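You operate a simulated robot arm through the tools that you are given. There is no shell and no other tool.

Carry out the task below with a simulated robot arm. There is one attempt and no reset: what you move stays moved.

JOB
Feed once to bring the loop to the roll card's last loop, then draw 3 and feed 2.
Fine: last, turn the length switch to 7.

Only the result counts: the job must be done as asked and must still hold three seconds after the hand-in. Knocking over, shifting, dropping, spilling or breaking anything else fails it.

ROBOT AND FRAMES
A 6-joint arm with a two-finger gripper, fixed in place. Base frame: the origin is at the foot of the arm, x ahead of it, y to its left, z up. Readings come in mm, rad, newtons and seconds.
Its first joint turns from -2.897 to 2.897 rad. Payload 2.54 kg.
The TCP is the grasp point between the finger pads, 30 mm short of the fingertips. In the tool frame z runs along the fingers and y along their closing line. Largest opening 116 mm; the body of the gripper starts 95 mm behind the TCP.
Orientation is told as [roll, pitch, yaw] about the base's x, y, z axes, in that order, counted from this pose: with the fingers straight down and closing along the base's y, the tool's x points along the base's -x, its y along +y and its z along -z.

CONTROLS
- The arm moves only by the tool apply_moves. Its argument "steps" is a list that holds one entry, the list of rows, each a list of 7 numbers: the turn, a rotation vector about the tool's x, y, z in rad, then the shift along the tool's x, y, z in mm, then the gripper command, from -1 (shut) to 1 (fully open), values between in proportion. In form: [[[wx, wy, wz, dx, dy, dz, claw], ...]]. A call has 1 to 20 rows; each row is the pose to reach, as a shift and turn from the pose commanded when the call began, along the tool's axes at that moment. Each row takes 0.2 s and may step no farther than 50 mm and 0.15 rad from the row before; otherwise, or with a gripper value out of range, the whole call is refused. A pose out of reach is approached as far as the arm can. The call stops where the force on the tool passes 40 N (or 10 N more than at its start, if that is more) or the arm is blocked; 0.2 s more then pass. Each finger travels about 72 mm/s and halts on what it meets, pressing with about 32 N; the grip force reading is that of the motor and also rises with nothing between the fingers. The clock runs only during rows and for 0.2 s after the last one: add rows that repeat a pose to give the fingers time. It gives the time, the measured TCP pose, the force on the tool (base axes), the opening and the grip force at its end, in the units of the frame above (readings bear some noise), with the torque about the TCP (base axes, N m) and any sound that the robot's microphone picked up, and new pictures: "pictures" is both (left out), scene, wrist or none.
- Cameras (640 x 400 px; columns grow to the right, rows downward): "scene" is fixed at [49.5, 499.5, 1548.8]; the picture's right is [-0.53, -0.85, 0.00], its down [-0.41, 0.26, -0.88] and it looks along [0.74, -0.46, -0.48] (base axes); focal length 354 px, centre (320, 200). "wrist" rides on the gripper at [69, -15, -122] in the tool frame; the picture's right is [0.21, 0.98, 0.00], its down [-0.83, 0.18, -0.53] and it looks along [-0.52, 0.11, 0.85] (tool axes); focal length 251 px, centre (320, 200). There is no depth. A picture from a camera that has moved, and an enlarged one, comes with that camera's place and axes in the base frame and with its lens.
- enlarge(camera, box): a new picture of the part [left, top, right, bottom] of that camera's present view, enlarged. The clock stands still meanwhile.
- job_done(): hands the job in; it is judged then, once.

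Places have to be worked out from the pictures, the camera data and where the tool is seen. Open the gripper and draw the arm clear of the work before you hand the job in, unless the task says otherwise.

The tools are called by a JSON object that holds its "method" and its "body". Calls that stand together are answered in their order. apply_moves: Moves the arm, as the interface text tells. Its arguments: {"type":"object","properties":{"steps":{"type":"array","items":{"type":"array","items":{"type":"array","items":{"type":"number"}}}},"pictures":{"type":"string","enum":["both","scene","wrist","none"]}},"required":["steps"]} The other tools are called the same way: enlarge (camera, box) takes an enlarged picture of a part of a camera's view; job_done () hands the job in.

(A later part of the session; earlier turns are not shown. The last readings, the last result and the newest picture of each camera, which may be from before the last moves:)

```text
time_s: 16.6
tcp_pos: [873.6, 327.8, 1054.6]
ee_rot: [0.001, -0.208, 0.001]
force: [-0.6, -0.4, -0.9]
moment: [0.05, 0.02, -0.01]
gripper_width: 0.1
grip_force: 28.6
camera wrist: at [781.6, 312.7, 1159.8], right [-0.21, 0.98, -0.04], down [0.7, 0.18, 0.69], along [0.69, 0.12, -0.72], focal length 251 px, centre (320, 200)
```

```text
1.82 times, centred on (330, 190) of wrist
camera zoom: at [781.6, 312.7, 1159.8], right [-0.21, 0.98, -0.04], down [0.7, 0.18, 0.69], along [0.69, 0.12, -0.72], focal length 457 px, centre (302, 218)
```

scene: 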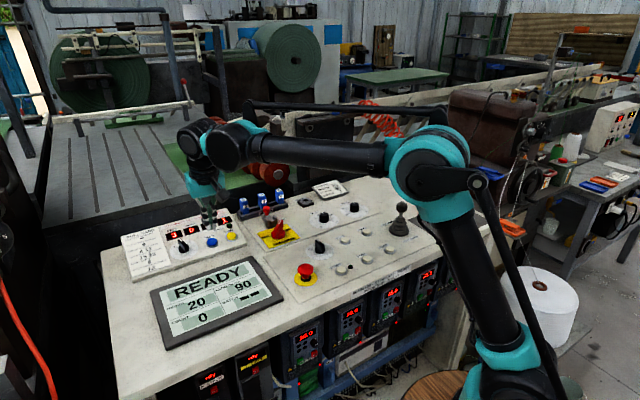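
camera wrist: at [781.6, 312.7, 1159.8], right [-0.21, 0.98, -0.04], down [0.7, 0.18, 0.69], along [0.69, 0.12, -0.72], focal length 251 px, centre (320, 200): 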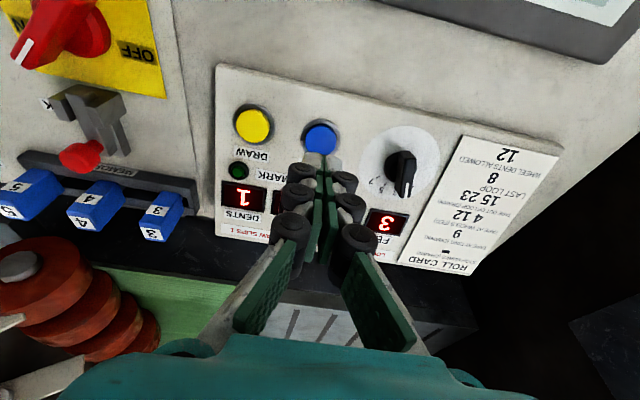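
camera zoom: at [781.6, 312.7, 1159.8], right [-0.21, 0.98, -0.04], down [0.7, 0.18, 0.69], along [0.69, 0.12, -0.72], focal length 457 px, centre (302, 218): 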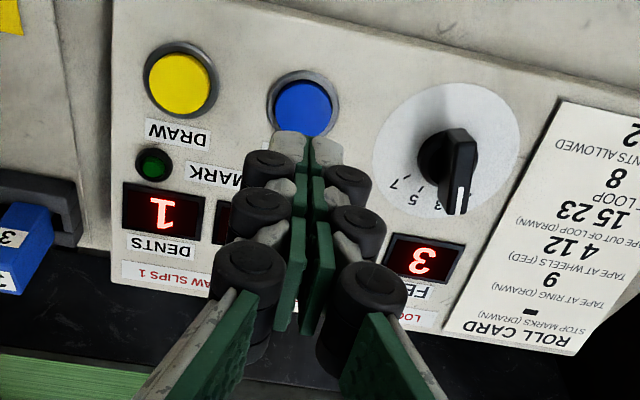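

FED reads 3 and DENTS 1, as one length-3 feed should give. I'll move over to DRAW at about (894.5, 270, 968) and check the LOOP display from there.

{"method": "apply_moves", "body": {"steps": [[[0, 0, 0, -1, -25, 0, -1], [0, 0, 0, -1, -50, 5, -1], [0, 0, 0, -1, -57.8, 18, -1], [0, 0, 0, -1, -57.8, 33, -1], [0, 0, 0, -1, -57.8, 33, -1]]], "pictures": "both"}}

{"method": "enlarge", "body": {"camera": "scene", "box": [160, 190, 260, 265]}}

{"method": "enlarge", "body": {"camera": "wrist", "box": [240, 90, 400, 230]}}

```text
time_s: 17.8
tcp_pos: [881.8, 270.1, 1021.6]
ee_rot: [0.002, -0.211, 0.002]
force: [-0.3, 0.1, -0.3]
moment: [0.01, -0.03, 0.0]
gripper_width: 0.0
grip_force: 28.7
camera wrist: at [790.0, 254.8, 1127.6], right [-0.21, 0.98, -0.04], down [0.7, 0.18, 0.69], along [0.69, 0.12, -0.72], focal length 251 px, centre (320, 200)
```

scene: 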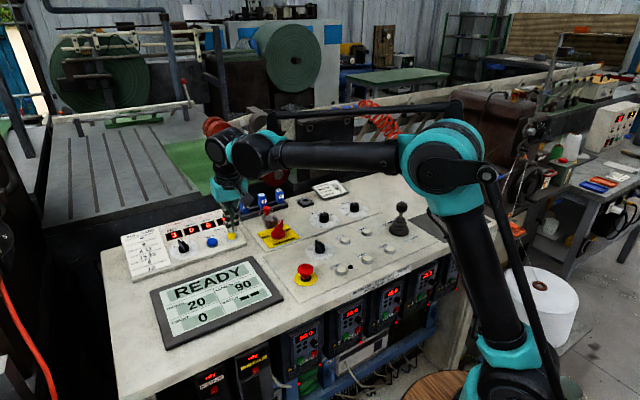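
wrist: 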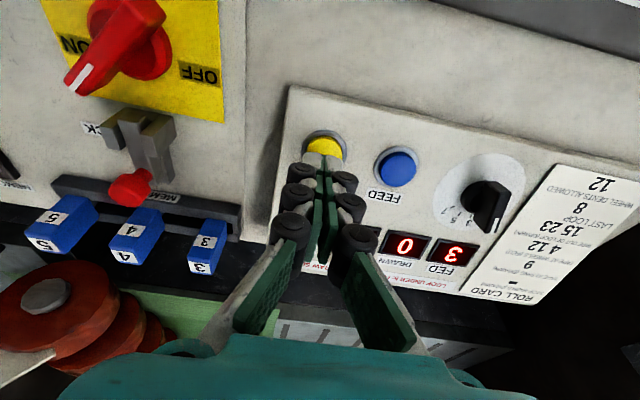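

```text
5.33 times, centred on (210, 228) of scene
camera zoom: at [49.5, 499.5, 1548.8], right [-0.53, -0.85, 0.0], down [-0.41, 0.26, -0.88], along [0.74, -0.46, -0.48], focal length 1885 px, centre (907, 53)
```

zoom: 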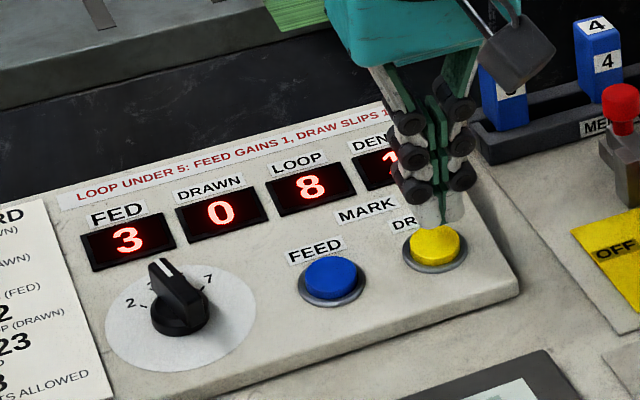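

```text
2.86 times, centred on (320, 160) of wrist
camera zoom: at [790.0, 254.8, 1127.6], right [-0.21, 0.98, -0.04], down [0.7, 0.18, 0.69], along [0.69, 0.12, -0.72], focal length 718 px, centre (320, 314)
```

zoom: 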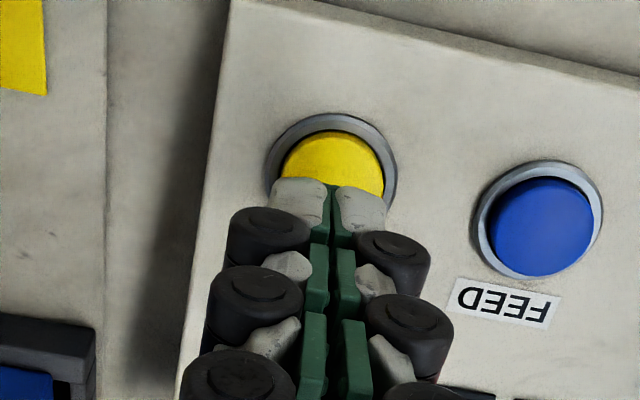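

LOOP now reads the card's last loop of 8. I'll press DRAW with the switch still at 3, shifting 1.5 mm to centre on it, then lift straight off.

{"method": "apply_moves", "body": {"steps": [[[0, 0, 0, 0.8, 1.5, 12, -1], [0, 0, 0, 0.8, 1.5, 20, -1], [0, 0, 0, 0.8, 1.5, 24, -1], [0, 0, 0, 0.8, 1.5, 26, -1], [0, 0, 0, 0.8, 1.5, 26, -1]]], "pictures": "scene"}}

{"method": "enlarge", "body": {"camera": "scene", "box": [160, 190, 260, 265]}}

```text
time_s: 19.0
tcp_pos: [886.6, 272.0, 997.0]
ee_rot: [0.003, -0.208, 0.001]
force: [1.0, 1.7, 17.8]
moment: [0.04, -0.21, 0.04]
gripper_width: 6.1
grip_force: 28.0
heard: click
```

scene: 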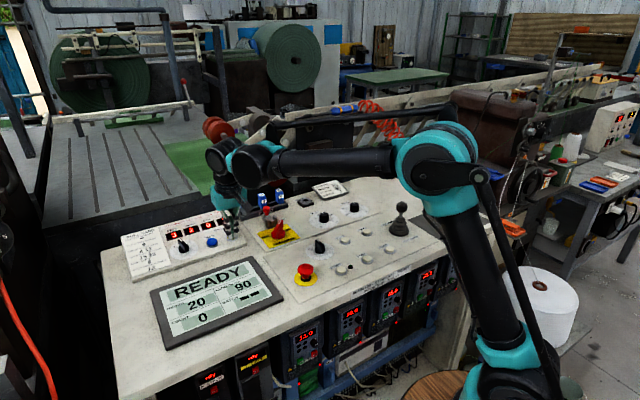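

```text
5.33 times, centred on (210, 228) of scene
camera zoom: at [49.5, 499.5, 1548.8], right [-0.53, -0.85, 0.0], down [-0.41, 0.26, -0.88], along [0.74, -0.46, -0.48], focal length 1885 px, centre (907, 53)
```

zoom: 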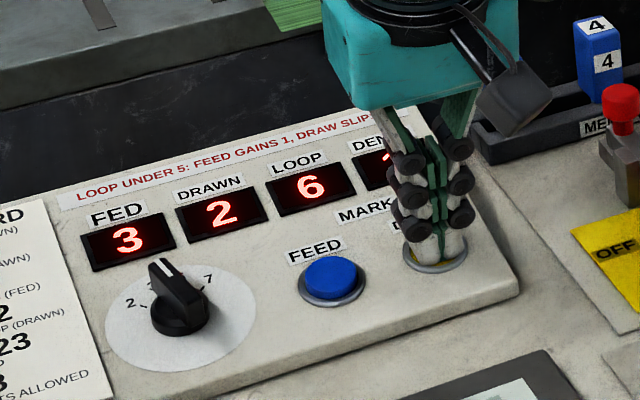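

DRAW clicked and DRAWN is counting up. I'll lift off and read the displays again.

{"method": "apply_moves", "body": {"steps": [[[0, 0, 0, 0, 0, -8, -1], [0, 0, 0, 0, 0, -20, -1], [0, 0, 0, 0, 0, -35, -1], [0, 0, 0, 0, 0, -60, -1], [0, 0, 0, 0, 0, -75, -1], [0, 0, 0, 0, 0, -75, -1]]], "pictures": "both"}}

{"method": "enlarge", "body": {"camera": "scene", "box": [160, 190, 260, 265]}}

{"method": "enlarge", "body": {"camera": "wrist", "box": [300, 100, 640, 320]}}

```text
time_s: 20.4
tcp_pos: [871.3, 271.1, 1070.7]
ee_rot: [0.002, -0.21, 0.0]
force: [0.3, -0.1, 0.0]
moment: [-0.02, 0.0, 0.01]
gripper_width: 0.0
grip_force: 28.8
camera wrist: at [778.7, 256.6, 1175.4], right [-0.21, 0.98, -0.04], down [0.7, 0.18, 0.69], along [0.69, 0.12, -0.72], focal length 251 px, centre (320, 200)
```

scene: 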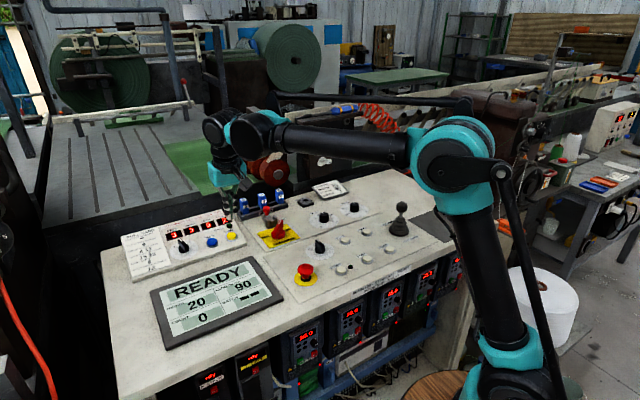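
wrist: 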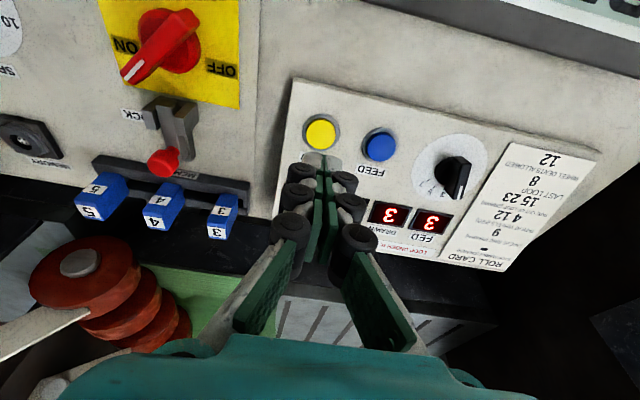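

```text
5.33 times, centred on (210, 228) of scene
camera zoom: at [49.5, 499.5, 1548.8], right [-0.53, -0.85, 0.0], down [-0.41, 0.26, -0.88], along [0.74, -0.46, -0.48], focal length 1885 px, centre (907, 53)
```

zoom: 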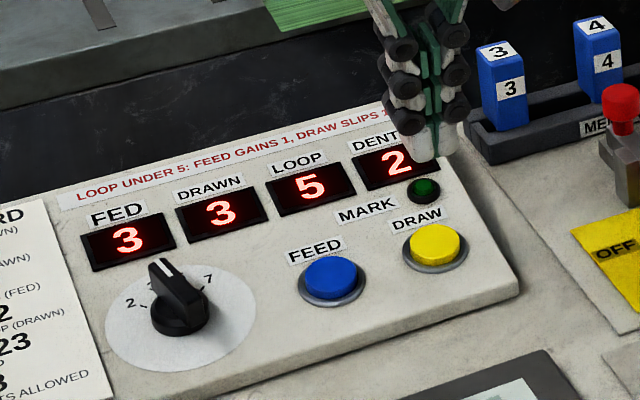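

```text
1.82 times, centred on (470, 210) of wrist
camera zoom: at [778.7, 256.6, 1175.4], right [-0.21, 0.98, -0.04], down [0.7, 0.18, 0.69], along [0.69, 0.12, -0.72], focal length 457 px, centre (47, 182)
```

zoom: 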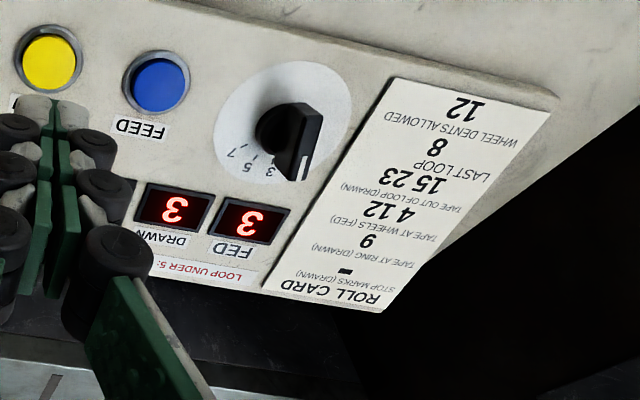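

After the draw: FED 3, DRAWN 3, LOOP 5, DENTS 2. The three grips put the knob axis at about (892.4, 402.2) at grip height, so I'll go back over it with the tool turned to match the bar at +15°.

{"method": "apply_moves", "body": {"steps": [[[0, 0, -0.09, -3, 40, 0, -1], [0, 0, -0.18, -6, 80, 0, -0.6], [0, 0, -0.264, -8.1, 120, 2, -0.35], [0, 0, -0.264, -8.1, 131.1, 10, -0.35], [0, 0, -0.264, -8.1, 131.1, 17.8, -0.35], [0, 0, -0.264, -8.1, 131.1, 17.8, -0.35]]], "pictures": "both"}}

{"method": "enlarge", "body": {"camera": "wrist", "box": [260, 90, 380, 210]}}

{"method": "enlarge", "body": {"camera": "scene", "box": [150, 195, 250, 270]}}

```text
time_s: 21.8
tcp_pos: [884.0, 403.1, 1054.0]
ee_rot: [-0.056, -0.204, 0.269]
force: [-0.9, -0.5, -0.1]
moment: [0.01, -0.01, 0.03]
gripper_width: 37.7
grip_force: 0.1
camera wrist: at [796.7, 370.2, 1160.6], right [-0.45, 0.89, -0.1], down [0.62, 0.39, 0.68], along [0.64, 0.25, -0.73], focal length 251 px, centre (320, 200)
```

scene: 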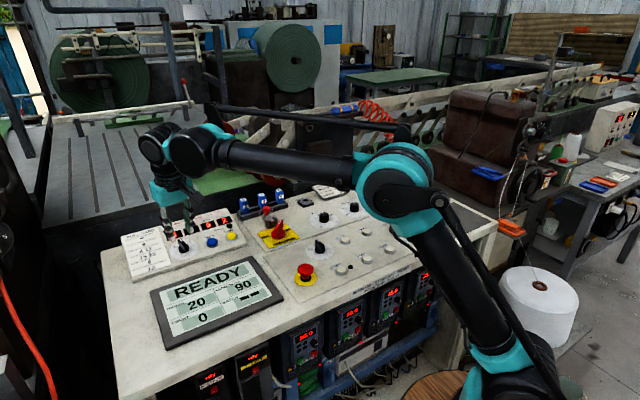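
wrist: 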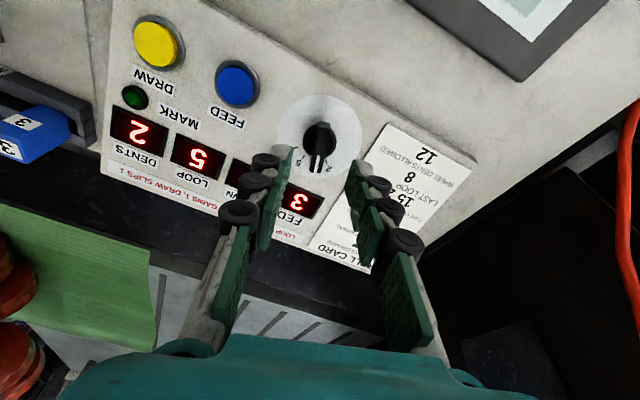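

```text
3.33 times, centred on (320, 150) of wrist
camera zoom: at [796.7, 370.2, 1160.6], right [-0.45, 0.89, -0.1], down [0.62, 0.39, 0.68], along [0.64, 0.25, -0.73], focal length 838 px, centre (320, 367)
```

zoom: 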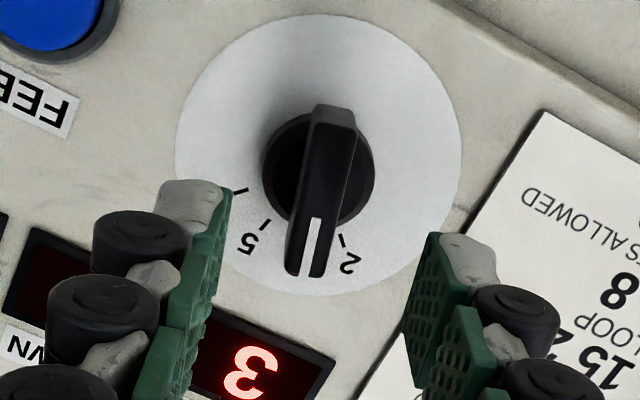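

```text
5.33 times, centred on (200, 232) of scene
camera zoom: at [49.5, 499.5, 1548.8], right [-0.53, -0.85, 0.0], down [-0.41, 0.26, -0.88], along [0.74, -0.46, -0.48], focal length 1885 px, centre (960, 27)
```

zoom: 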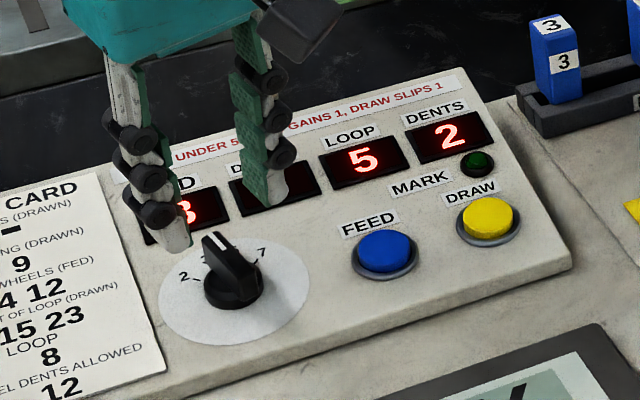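

{"method": "apply_moves", "body": {"steps": [[[0, 0, 0, 1, -0.65, 12, -0.35], [0, 0, 0, 1, -0.65, 24, -0.35], [0, 0, 0, 1, -0.65, 36, -0.35], [0, 0, 0, 1, -0.65, 44, -0.35], [0, 0, 0, 1, -0.65, 44, -0.35]]], "pictures": "wrist"}}

{"method": "enlarge", "body": {"camera": "wrist", "box": [250, 95, 390, 235]}}

```text
time_s: 23.0
tcp_pos: [891.9, 401.4, 1011.7]
ee_rot: [-0.053, -0.203, 0.268]
force: [0.1, 0.0, 0.3]
moment: [-0.02, 0.01, 0.03]
gripper_width: 37.8
grip_force: 0.0
camera wrist: at [805.3, 369.3, 1117.3], right [-0.45, 0.89, -0.1], down [0.62, 0.39, 0.68], along [0.64, 0.25, -0.73], focal length 251 px, centre (320, 200)
```

wrist: 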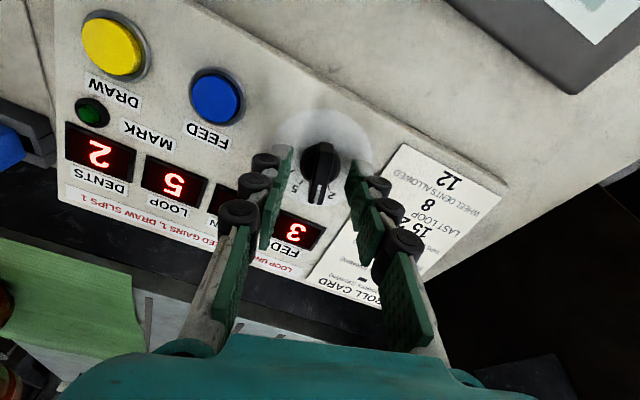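

```text
2.86 times, centred on (320, 165) of wrist
camera zoom: at [805.3, 369.3, 1117.3], right [-0.45, 0.89, -0.1], down [0.62, 0.39, 0.68], along [0.64, 0.25, -0.73], focal length 718 px, centre (320, 300)
```

zoom: 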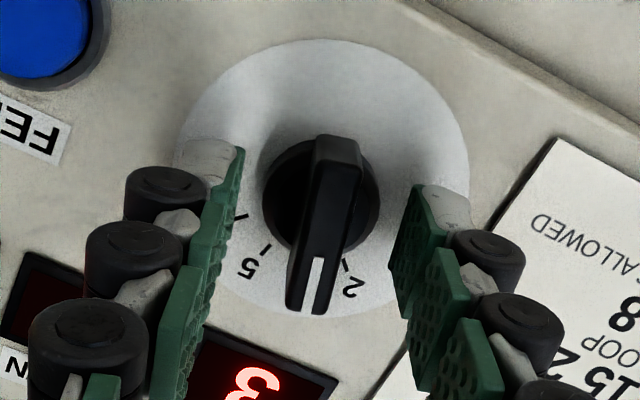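

The bar sits between the fingers and lines up with the tool. I'll close on it and check the side load.

{"method": "apply_moves", "body": {"steps": [[[0, 0, 0, 0, 0.4, 0, -0.7], [0, 0, 0, 0, 0.4, 0, -1], [0, 0, 0, 0, 0.4, 0, -1], [0, 0, 0, 0, 0.4, 0, -1]]], "pictures": "none"}}

```text
time_s: 24.0
tcp_pos: [891.3, 402.4, 1010.9]
ee_rot: [-0.053, -0.203, 0.269]
force: [0.0, 0.3, -1.1]
moment: [0.03, -0.12, 0.0]
gripper_width: 9.5
grip_force: 37.1
```

The grip is almost free of load. I'll turn 30° counter-clockwise, from 3 to 2.

{"method": "apply_moves", "body": {"steps": [[[0, 0, -0.1, 0, 0.4, 0, -1], [0, 0, -0.2, 0, 0.4, 0, -1], [0, 0, -0.3, 0, 0.4, 0, -1], [0, 0, -0.4, 0, 0.4, 0, -1], [0, 0, -0.5, 0, 0.4, 0, -1], [0, 0, -0.524, 0, 0.4, 0, -1], [0, 0, -0.524, 0, 0.4, 0, -1]]], "pictures": "both"}}

{"method": "enlarge", "body": {"camera": "wrist", "box": [250, 95, 390, 235]}}

{"method": "enlarge", "body": {"camera": "scene", "box": [150, 195, 250, 270]}}

```text
time_s: 25.6
tcp_pos: [891.5, 400.6, 1012.3]
ee_rot: [-0.147, -0.149, 0.798]
force: [3.3, -8.3, -1.1]
moment: [-0.55, 0.23, -0.24]
gripper_width: 9.6
grip_force: 37.5
camera wrist: at [829.4, 342.6, 1122.6], right [-0.83, 0.54, -0.18], down [0.33, 0.71, 0.62], along [0.46, 0.45, -0.77], focal length 251 px, centre (320, 200)
```

scene: 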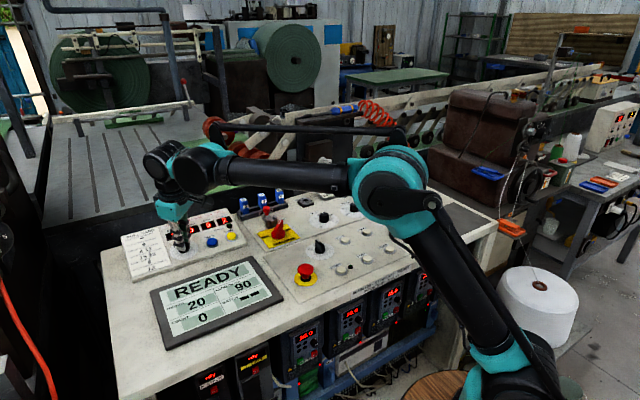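
wrist: 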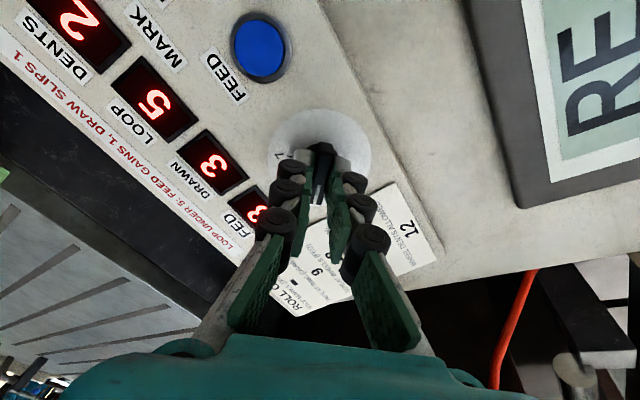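

```text
2.86 times, centred on (320, 165) of wrist
camera zoom: at [829.4, 342.6, 1122.6], right [-0.83, 0.54, -0.18], down [0.33, 0.71, 0.62], along [0.46, 0.45, -0.77], focal length 718 px, centre (320, 300)
```

zoom: 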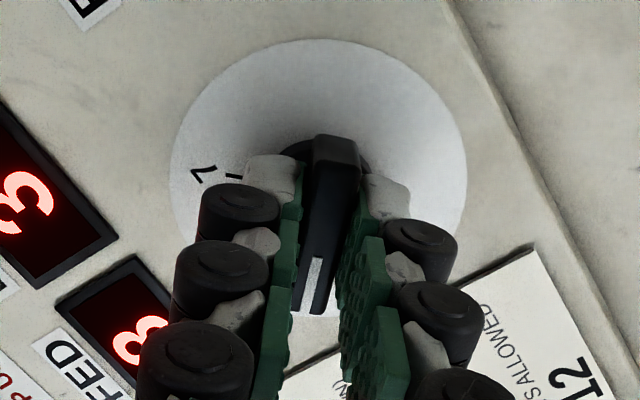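

```text
5.33 times, centred on (200, 232) of scene
camera zoom: at [49.5, 499.5, 1548.8], right [-0.53, -0.85, 0.0], down [-0.41, 0.26, -0.88], along [0.74, -0.46, -0.48], focal length 1885 px, centre (960, 27)
```

zoom: 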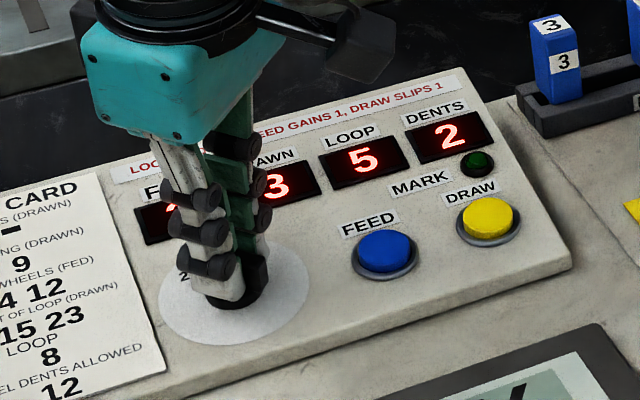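

The turn went through with little load. I'll open, back off and check the pointer.

{"method": "apply_moves", "body": {"steps": [[[0, 0, 0, 0, 0, 0, -0.7], [0, 0, 0, 0, 0, 0, -0.35], [0, 0, 0, 0, 0, 0, -0.35], [0, 0, 0, 0, 0, -20, -0.35], [0, 0, 0, 0, 0, -45, -0.35], [0, 0, 0, 0, 0, -60, -0.35], [0, 0, 0, 0, 0, -60, -0.35]]], "pictures": "both"}}

{"method": "enlarge", "body": {"camera": "wrist", "box": [260, 90, 380, 210]}}

{"method": "enlarge", "body": {"camera": "scene", "box": [150, 205, 220, 265]}}

```text
time_s: 27.2
tcp_pos: [877.7, 401.0, 1070.0]
ee_rot: [-0.149, -0.148, 0.799]
force: [-0.8, -0.3, -0.6]
moment: [0.04, -0.04, -0.04]
gripper_width: 37.8
grip_force: 0.0
camera wrist: at [816.5, 343.2, 1181.3], right [-0.83, 0.54, -0.17], down [0.33, 0.71, 0.62], along [0.46, 0.45, -0.77], focal length 251 px, centre (320, 200)
```

scene: 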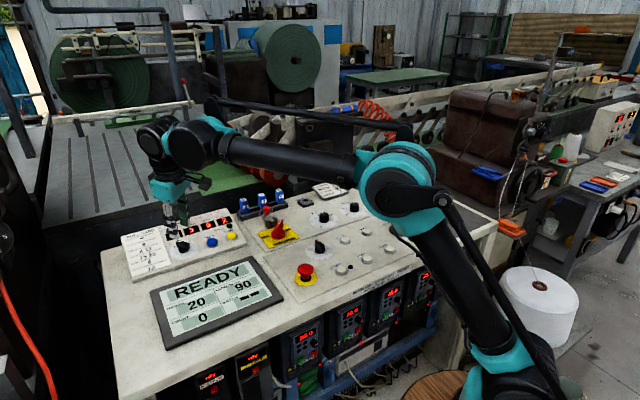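
wrist: 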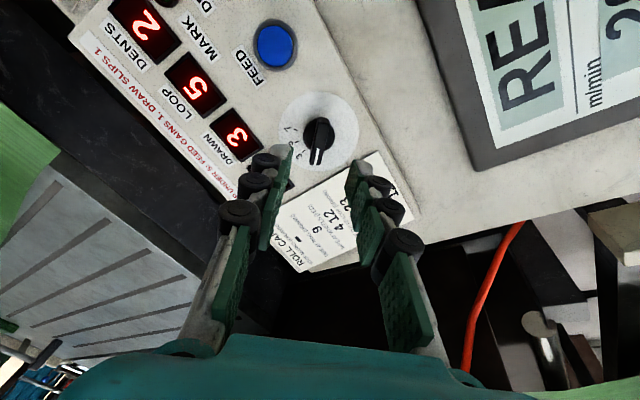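

```text
3.33 times, centred on (320, 150) of wrist
camera zoom: at [816.5, 343.2, 1181.3], right [-0.83, 0.54, -0.17], down [0.33, 0.71, 0.62], along [0.46, 0.45, -0.77], focal length 838 px, centre (320, 367)
```

zoom: 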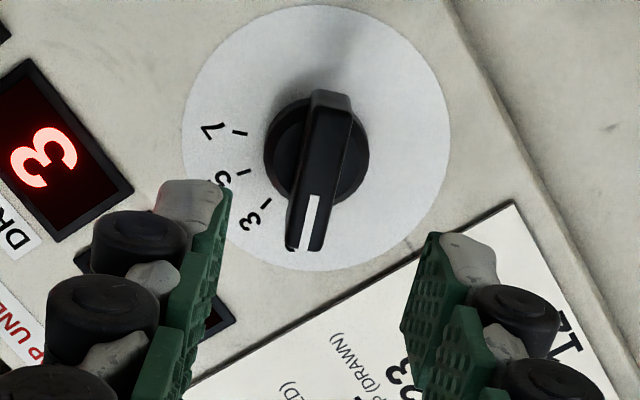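

```text
6.67 times, centred on (185, 235) of scene
camera zoom: at [49.5, 499.5, 1548.8], right [-0.53, -0.85, 0.0], down [-0.41, 0.26, -0.88], along [0.74, -0.46, -0.48], focal length 2357 px, centre (1220, -33)
```

zoom: 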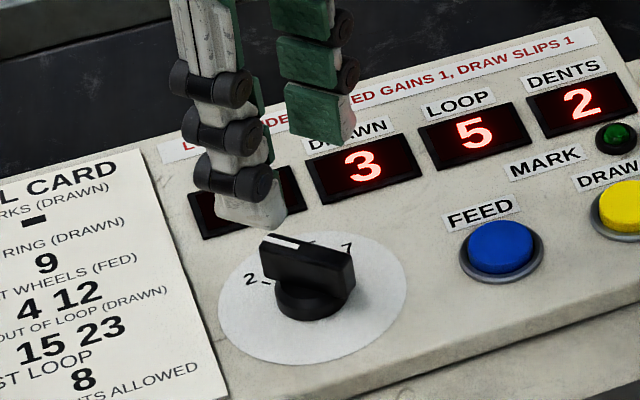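

Labels 7, 5 and 3 are clear and the pointer covers 2, so the switch is on 2. I'll go back over FEED with the fingers shut and the tool straightened.

{"method": "apply_moves", "body": {"steps": [[[0, 0, 0.135, 10, -8, 0, -0.6], [0, 0, 0.27, 24, -20, 0, -1], [0, 0, 0.405, 38, -32, 0, -1], [0, 0, 0.54, 52, -43, 0, -1], [0, 0, 0.67, 56, -46.6, 5, -1], [0, 0, 0.788, 56, -46.6, 20, -1], [0, 0, 0.788, 56, -46.6, 36, -1], [0, 0, 0.788, 56, -46.6, 48.2, -1], [0, 0, 0.788, 56, -46.6, 48.2, -1]]], "pictures": "both"}}

{"method": "enlarge", "body": {"camera": "wrist", "box": [240, 90, 440, 230]}}

{"method": "enlarge", "body": {"camera": "scene", "box": [160, 190, 260, 265]}}

```text
time_s: 29.2
tcp_pos: [882.6, 328.8, 1020.7]
ee_rot: [0.002, -0.209, -0.001]
force: [0.7, 0.4, -0.9]
moment: [0.0, 0.0, 0.02]
gripper_width: 0.0
grip_force: 28.6
camera wrist: at [790.2, 314.8, 1126.4], right [-0.21, 0.98, -0.04], down [0.7, 0.18, 0.69], along [0.69, 0.12, -0.72], focal length 251 px, centre (320, 200)
```

scene: 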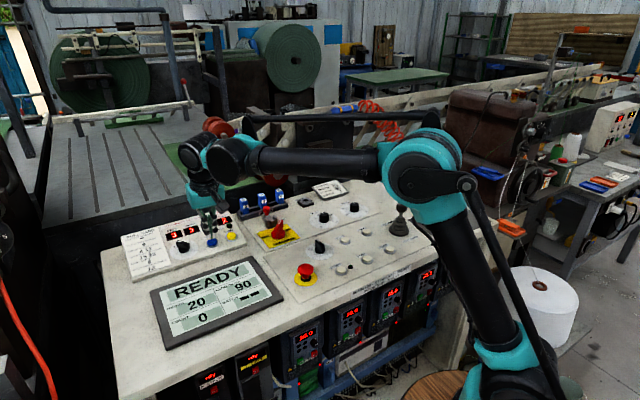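
wrist: 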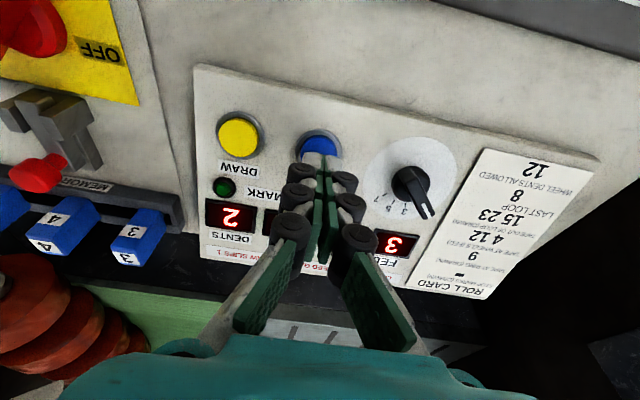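

```text
2.86 times, centred on (340, 160) of wrist
camera zoom: at [790.2, 314.8, 1126.4], right [-0.21, 0.98, -0.04], down [0.7, 0.18, 0.69], along [0.69, 0.12, -0.72], focal length 718 px, centre (263, 314)
```

zoom: 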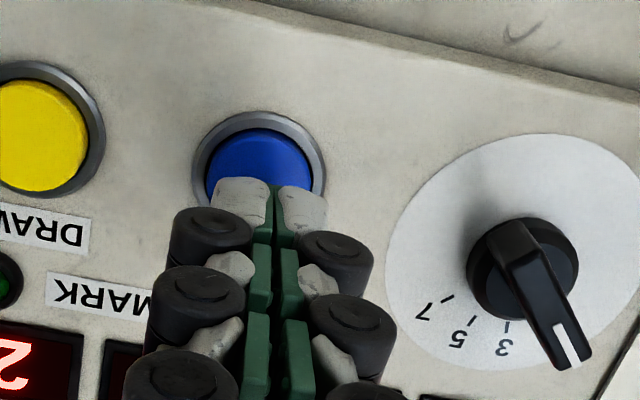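

```text
5.33 times, centred on (210, 228) of scene
camera zoom: at [49.5, 499.5, 1548.8], right [-0.53, -0.85, 0.0], down [-0.41, 0.26, -0.88], along [0.74, -0.46, -0.48], focal length 1885 px, centre (907, 53)
```

zoom: 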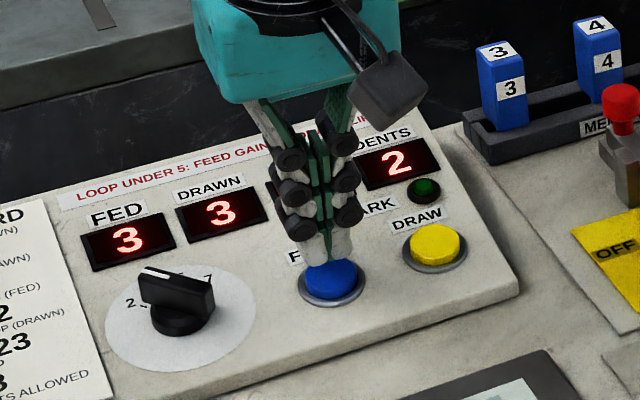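

The fingertips are about 1 mm off FEED's centre and the switch reads 2. I'll press FEED once more.

{"method": "apply_moves", "body": {"steps": [[[0, 0, 0, 0.8, -0.8, 12, -1], [0, 0, 0, 0.8, -0.8, 20, -1], [0, 0, 0, 0.8, -0.8, 24, -1], [0, 0, 0, 0.8, -0.8, 26, -1], [0, 0, 0, 0.8, -0.8, 26, -1]]], "pictures": "scene"}}

{"method": "enlarge", "body": {"camera": "scene", "box": [160, 190, 260, 265]}}

```text
time_s: 30.4
tcp_pos: [887.2, 329.0, 996.1]
ee_rot: [0.002, -0.211, 0.0]
force: [3.1, 1.8, 26.6]
moment: [0.07, -0.42, 0.05]
gripper_width: 6.1
grip_force: 29.0
heard: click
```

scene: 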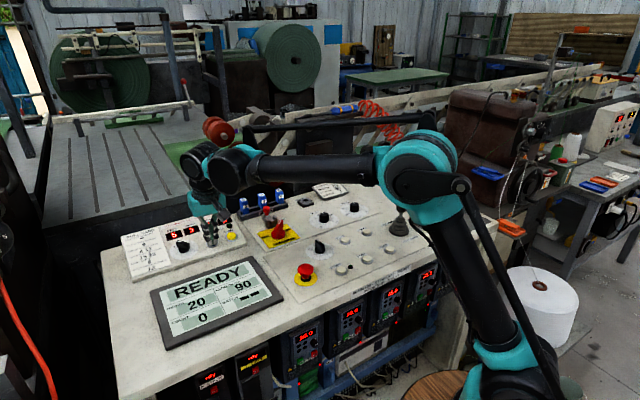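

```text
5.33 times, centred on (210, 228) of scene
camera zoom: at [49.5, 499.5, 1548.8], right [-0.53, -0.85, 0.0], down [-0.41, 0.26, -0.88], along [0.74, -0.46, -0.48], focal length 1885 px, centre (907, 53)
```

zoom: 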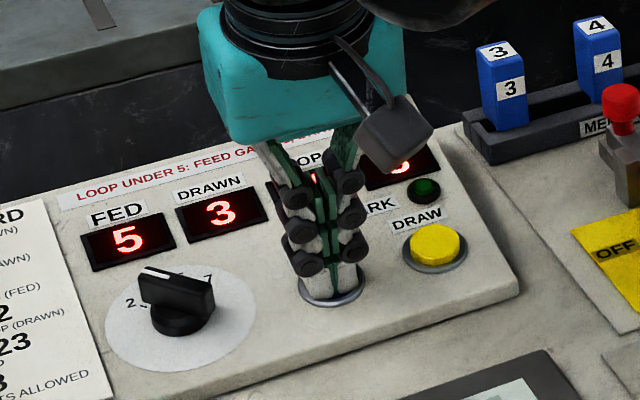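

FED reads 5 after a single click. I'll lift off and check all the displays.

{"method": "apply_moves", "body": {"steps": [[[0, 0, 0, 0, 0, -8, -1], [0, 0, 0, 0, 0, -20, -1], [0, 0, 0, 0, 0, -40, -1], [0, 0, 0, 0, 0, -70, -1], [0, 0, 0, 0, 0, -70, -1]]], "pictures": "both"}}

{"method": "enlarge", "body": {"camera": "scene", "box": [160, 190, 260, 265]}}

```text
time_s: 31.6
tcp_pos: [872.5, 328.5, 1065.3]
ee_rot: [0.003, -0.209, 0.0]
force: [-0.4, -0.5, 0.8]
moment: [-0.04, -0.01, 0.01]
gripper_width: 0.0
grip_force: 27.9
camera wrist: at [779.8, 313.8, 1169.6], right [-0.21, 0.98, -0.04], down [0.7, 0.18, 0.69], along [0.69, 0.12, -0.72], focal length 251 px, centre (320, 200)
```

scene: 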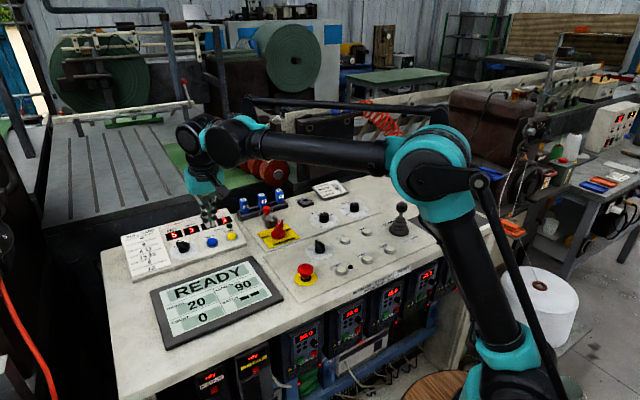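
wrist: 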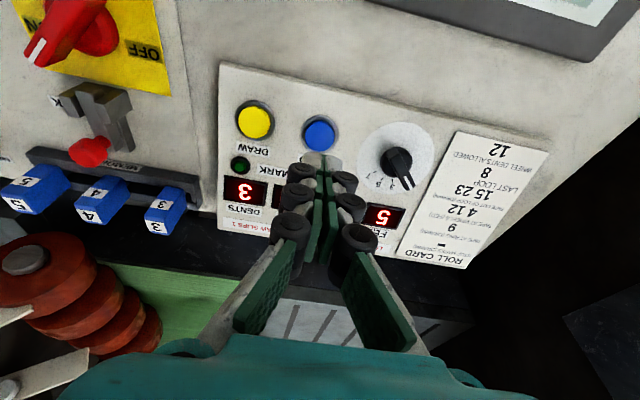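

```text
5.33 times, centred on (210, 228) of scene
camera zoom: at [49.5, 499.5, 1548.8], right [-0.53, -0.85, 0.0], down [-0.41, 0.26, -0.88], along [0.74, -0.46, -0.48], focal length 1885 px, centre (907, 53)
```

zoom: 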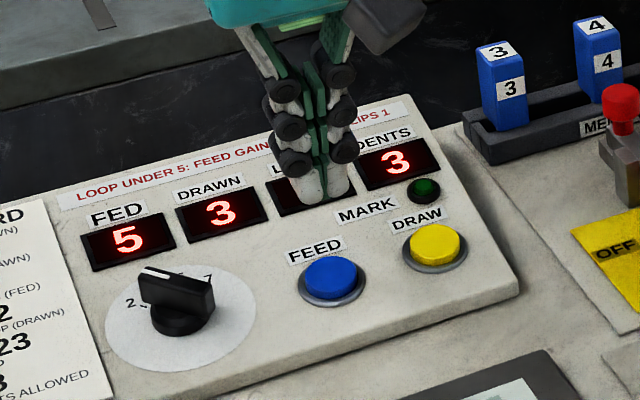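

FED 5, DRAWN 3, DENTS 3, all as expected. For the last step I'll return over the switch with the tool lined up with the bar at +45°.

{"method": "apply_moves", "body": {"steps": [[[0, 0, -0.135, -2, 18, 0, -1], [0, 0, -0.27, -4, 36, 0, -0.7], [0, 0, -0.405, -6, 54, 0, -0.4], [0, 0, -0.54, -8, 73.3, 0, -0.35], [0, 0, -0.67, -8, 73.3, 4, -0.35], [0, 0, -0.788, -8, 73.3, 11.7, -0.35], [0, 0, -0.788, -8, 73.3, 11.7, -0.35]]], "pictures": "both"}}

{"method": "enlarge", "body": {"camera": "wrist", "box": [260, 90, 380, 210]}}

{"method": "enlarge", "body": {"camera": "scene", "box": [150, 195, 250, 270]}}

```text
time_s: 33.2
tcp_pos: [883.1, 402.2, 1054.3]
ee_rot: [-0.149, -0.148, 0.803]
force: [0.1, 0.2, -0.1]
moment: [0.0, 0.04, -0.02]
gripper_width: 37.9
grip_force: 0.0
camera wrist: at [820.5, 343.2, 1165.8], right [-0.83, 0.54, -0.18], down [0.33, 0.71, 0.62], along [0.46, 0.45, -0.77], focal length 251 px, centre (320, 200)
```

scene: 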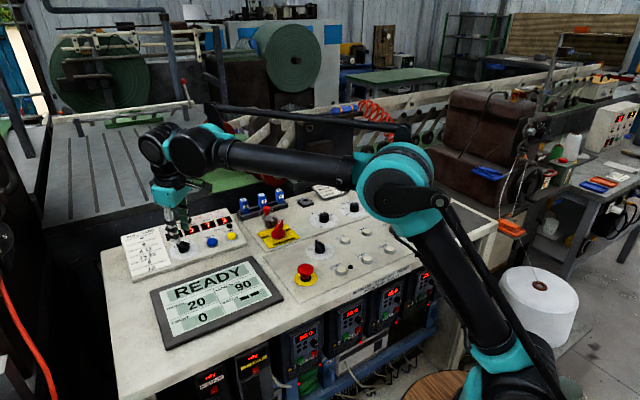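
wrist: 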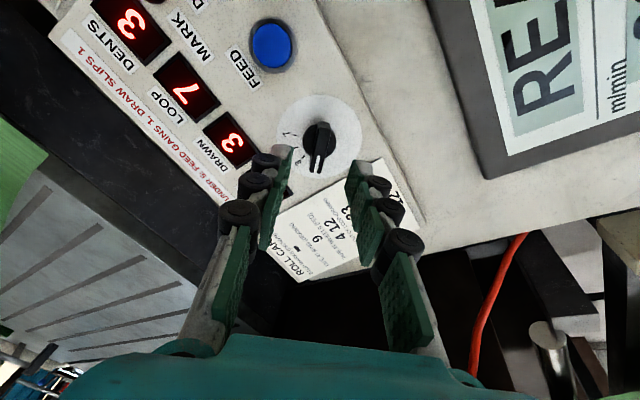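

```text
3.33 times, centred on (320, 150) of wrist
camera zoom: at [820.5, 343.2, 1165.8], right [-0.83, 0.54, -0.18], down [0.33, 0.71, 0.62], along [0.46, 0.45, -0.77], focal length 838 px, centre (320, 367)
```

zoom: 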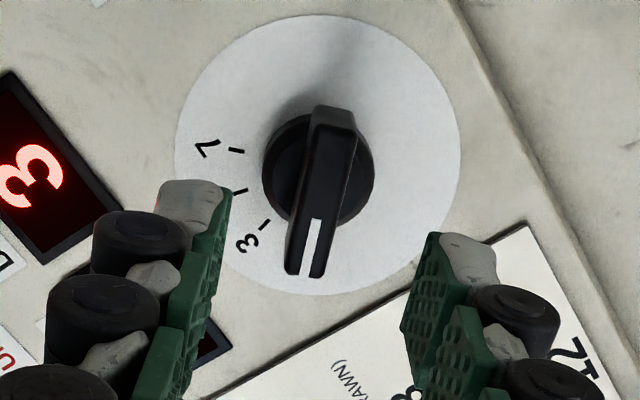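

```text
5.33 times, centred on (200, 232) of scene
camera zoom: at [49.5, 499.5, 1548.8], right [-0.53, -0.85, 0.0], down [-0.41, 0.26, -0.88], along [0.74, -0.46, -0.48], focal length 1885 px, centre (960, 27)
```

zoom: 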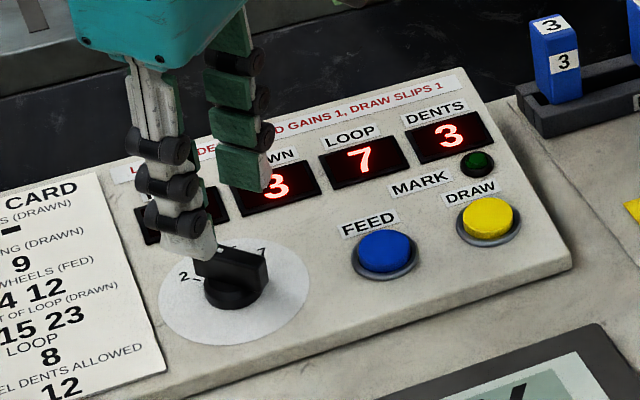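

LOOP reads 7. I'll lower over the bar and grip it, checking the load before turning.

{"method": "apply_moves", "body": {"steps": [[[0, 0, 0, 0, 0, 12, -0.35], [0, 0, 0, 0, 0, 24, -0.35], [0, 0, 0, 0, 0, 36, -0.35], [0, 0, 0, 0, 0, 43.5, -0.35], [0, 0, 0, 0, 0, 43.5, -0.7], [0, 0, 0, 0, 0, 43.5, -1], [0, 0, 0, 0, 0, 43.5, -1], [0, 0, 0, 0, 0, 43.5, -1]]], "pictures": "wrist"}}

{"method": "enlarge", "body": {"camera": "wrist", "box": [250, 95, 390, 235]}}

```text
time_s: 35.0
tcp_pos: [891.8, 402.9, 1011.3]
ee_rot: [-0.148, -0.148, 0.799]
force: [-1.9, -0.4, -1.4]
moment: [0.19, -0.18, -0.06]
gripper_width: 9.6
grip_force: 36.5
camera wrist: at [829.6, 342.8, 1123.2], right [-0.83, 0.54, -0.17], down [0.33, 0.71, 0.62], along [0.46, 0.45, -0.77], focal length 251 px, centre (320, 200)
```

wrist: 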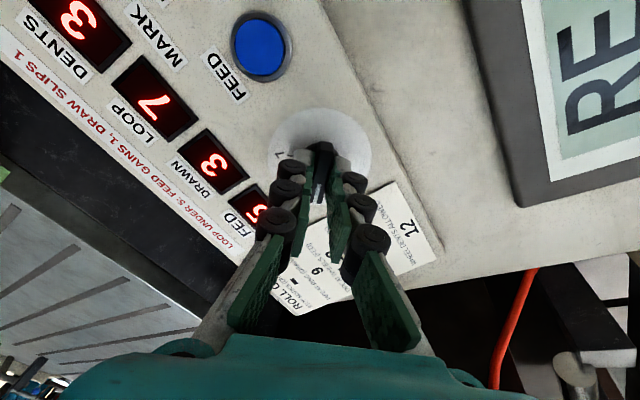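

```text
2.86 times, centred on (320, 165) of wrist
camera zoom: at [829.6, 342.8, 1123.2], right [-0.83, 0.54, -0.17], down [0.33, 0.71, 0.62], along [0.46, 0.45, -0.77], focal length 718 px, centre (320, 300)
```

zoom: 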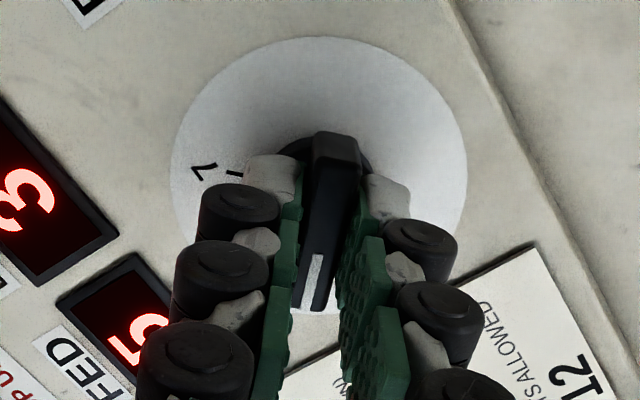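

The grip is load-free. I'll turn clockwise 60° first and check the forces, then finish to 7.

{"method": "apply_moves", "body": {"steps": [[[0, 0, 0.131, 0, 0, 0, -1], [0, 0, 0.262, 0, 0, 0, -1], [0, 0, 0.393, 0, 0, 0, -1], [0, 0, 0.524, 0, 0, 0, -1], [0, 0, 0.655, 0, 0, 0, -1], [0, 0, 0.786, 0, 0, 0, -1], [0, 0, 0.917, 0, 0, 0, -1], [0, 0, 1.048, 0, 0, 0, -1], [0, 0, 1.048, 0, 0, 0, -1]]], "pictures": "wrist"}}

```text
time_s: 37.0
tcp_pos: [890.1, 401.4, 1012.1]
ee_rot: [0.055, -0.201, -0.268]
force: [-8.3, -6.2, -11.8]
moment: [0.09, 1.12, 0.03]
gripper_width: 9.5
grip_force: 36.8
camera wrist: at [797.8, 405.7, 1116.7], right [0.04, 1.0, 0.01], down [0.72, -0.04, 0.7], along [0.7, -0.02, -0.72], focal length 251 px, centre (320, 200)
```

wrist: 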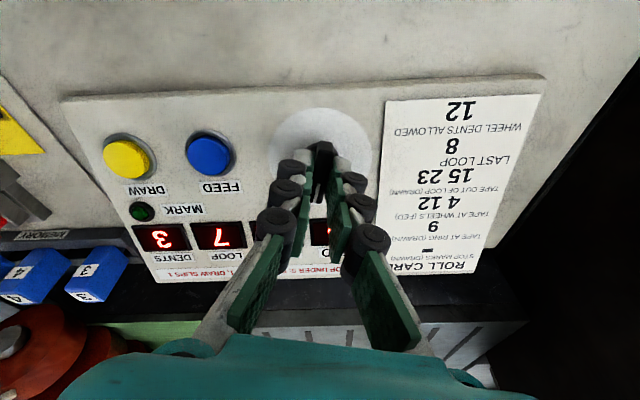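

Loads are light, and 15° clockwise of straight ahead is the 5 stop. I'll ease by under 1 mm and turn the last 30° to 7.

{"method": "apply_moves", "body": {"steps": [[[0, 0, 0.131, 0.6, -0.6, 0.6, -1], [0, 0, 0.262, 0.6, -0.6, 0.6, -1], [0, 0, 0.393, 0.6, -0.6, 0.6, -1], [0, 0, 0.524, 0.6, -0.6, 0.6, -1], [0, 0, 0.524, 0.6, -0.6, 0.6, -1], [0, 0, 0.524, 0.6, -0.6, 0.6, -1]]], "pictures": "both"}}

{"method": "enlarge", "body": {"camera": "wrist", "box": [250, 95, 390, 235]}}

```text
time_s: 38.4
tcp_pos: [891.9, 401.9, 1010.9]
ee_rot: [0.151, -0.149, -0.794]
force: [8.6, 3.4, 12.7]
moment: [0.49, 0.05, 0.09]
gripper_width: 9.3
grip_force: 37.1
camera wrist: at [808.3, 440.3, 1118.8], right [0.53, 0.84, 0.11], down [0.59, -0.46, 0.67], along [0.62, -0.29, -0.73], focal length 251 px, centre (320, 200)
```

scene: 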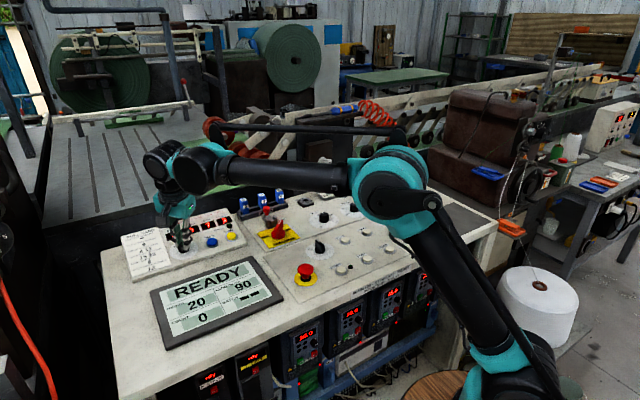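
wrist: 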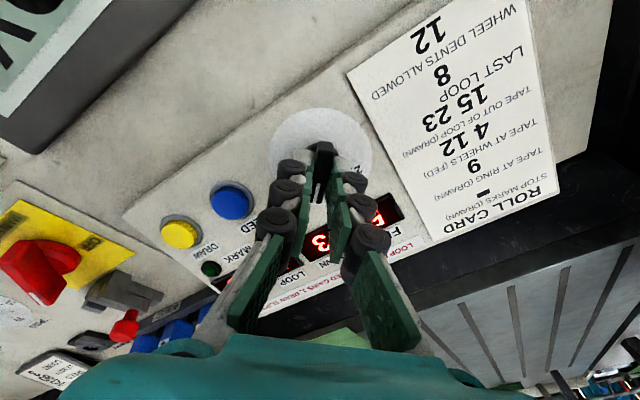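

```text
2.86 times, centred on (320, 165) of wrist
camera zoom: at [808.3, 440.3, 1118.8], right [0.53, 0.84, 0.11], down [0.59, -0.46, 0.67], along [0.62, -0.29, -0.73], focal length 718 px, centre (320, 300)
```

zoom: 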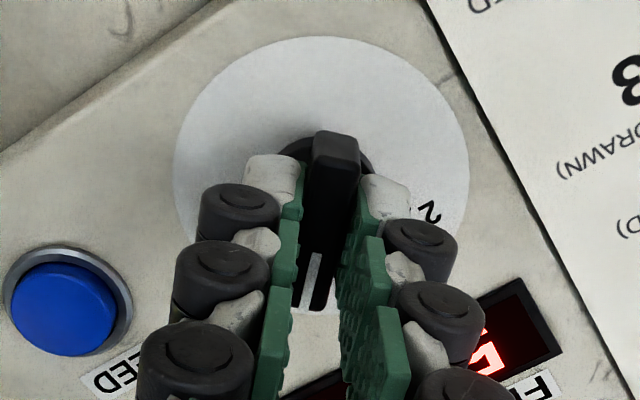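

The switch should be at 7, about 45° clockwise of straight ahead. I'll open, back off along the tool axis and check.

{"method": "apply_moves", "body": {"steps": [[[0, 0, 0, 0, 0, 0, -0.7], [0, 0, 0, 0, 0, 0, -0.35], [0, 0, 0, 0, 0, 0, -0.35], [0, 0, 0, 0, 0, -20, -0.35], [0, 0, 0, 0, 0, -45, -0.35], [0, 0, 0, 0, 0, -60, -0.35], [0, 0, 0, 0, 0, -60, -0.35]]], "pictures": "both"}}

{"method": "enlarge", "body": {"camera": "wrist", "box": [260, 90, 380, 210]}}

{"method": "enlarge", "body": {"camera": "scene", "box": [150, 195, 250, 270]}}

```text
time_s: 40.0
tcp_pos: [877.2, 401.2, 1070.0]
ee_rot: [0.15, -0.146, -0.796]
force: [0.3, -0.3, -0.2]
moment: [-0.01, -0.01, -0.02]
gripper_width: 37.9
grip_force: 0.1
camera wrist: at [795.4, 440.3, 1177.0], right [0.53, 0.84, 0.11], down [0.59, -0.46, 0.67], along [0.62, -0.29, -0.73], focal length 251 px, centre (320, 200)
```

scene: 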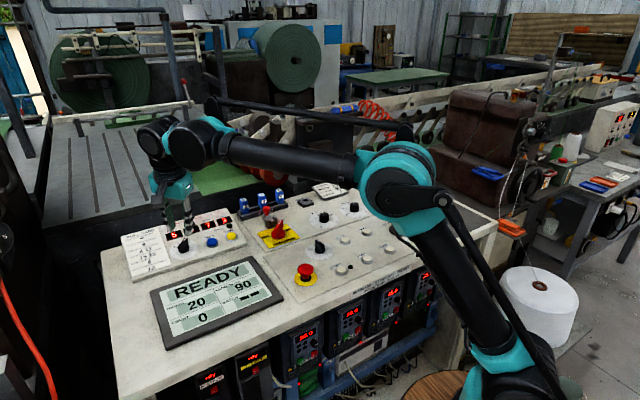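
wrist: 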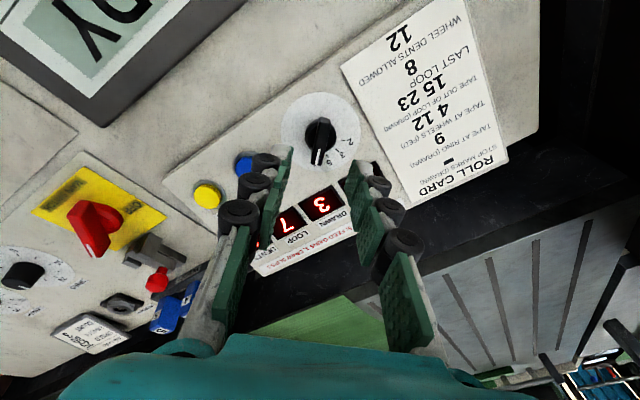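

```text
3.33 times, centred on (320, 150) of wrist
camera zoom: at [795.4, 440.3, 1177.0], right [0.53, 0.84, 0.11], down [0.59, -0.46, 0.67], along [0.62, -0.29, -0.73], focal length 838 px, centre (320, 367)
```

zoom: 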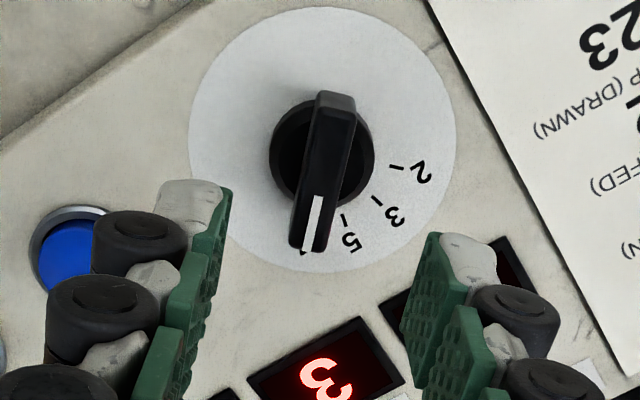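

```text
5.33 times, centred on (200, 232) of scene
camera zoom: at [49.5, 499.5, 1548.8], right [-0.53, -0.85, 0.0], down [-0.41, 0.26, -0.88], along [0.74, -0.46, -0.48], focal length 1885 px, centre (960, 27)
```

zoom: 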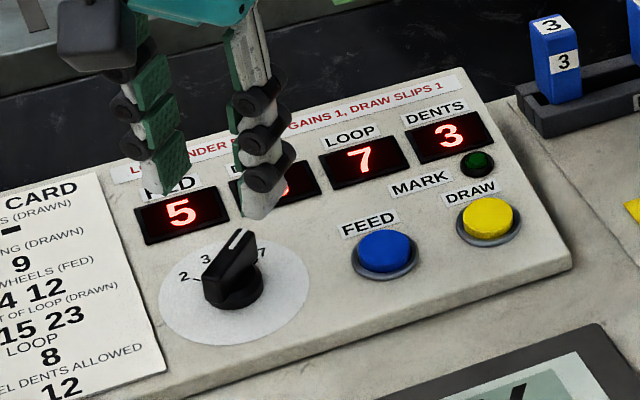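

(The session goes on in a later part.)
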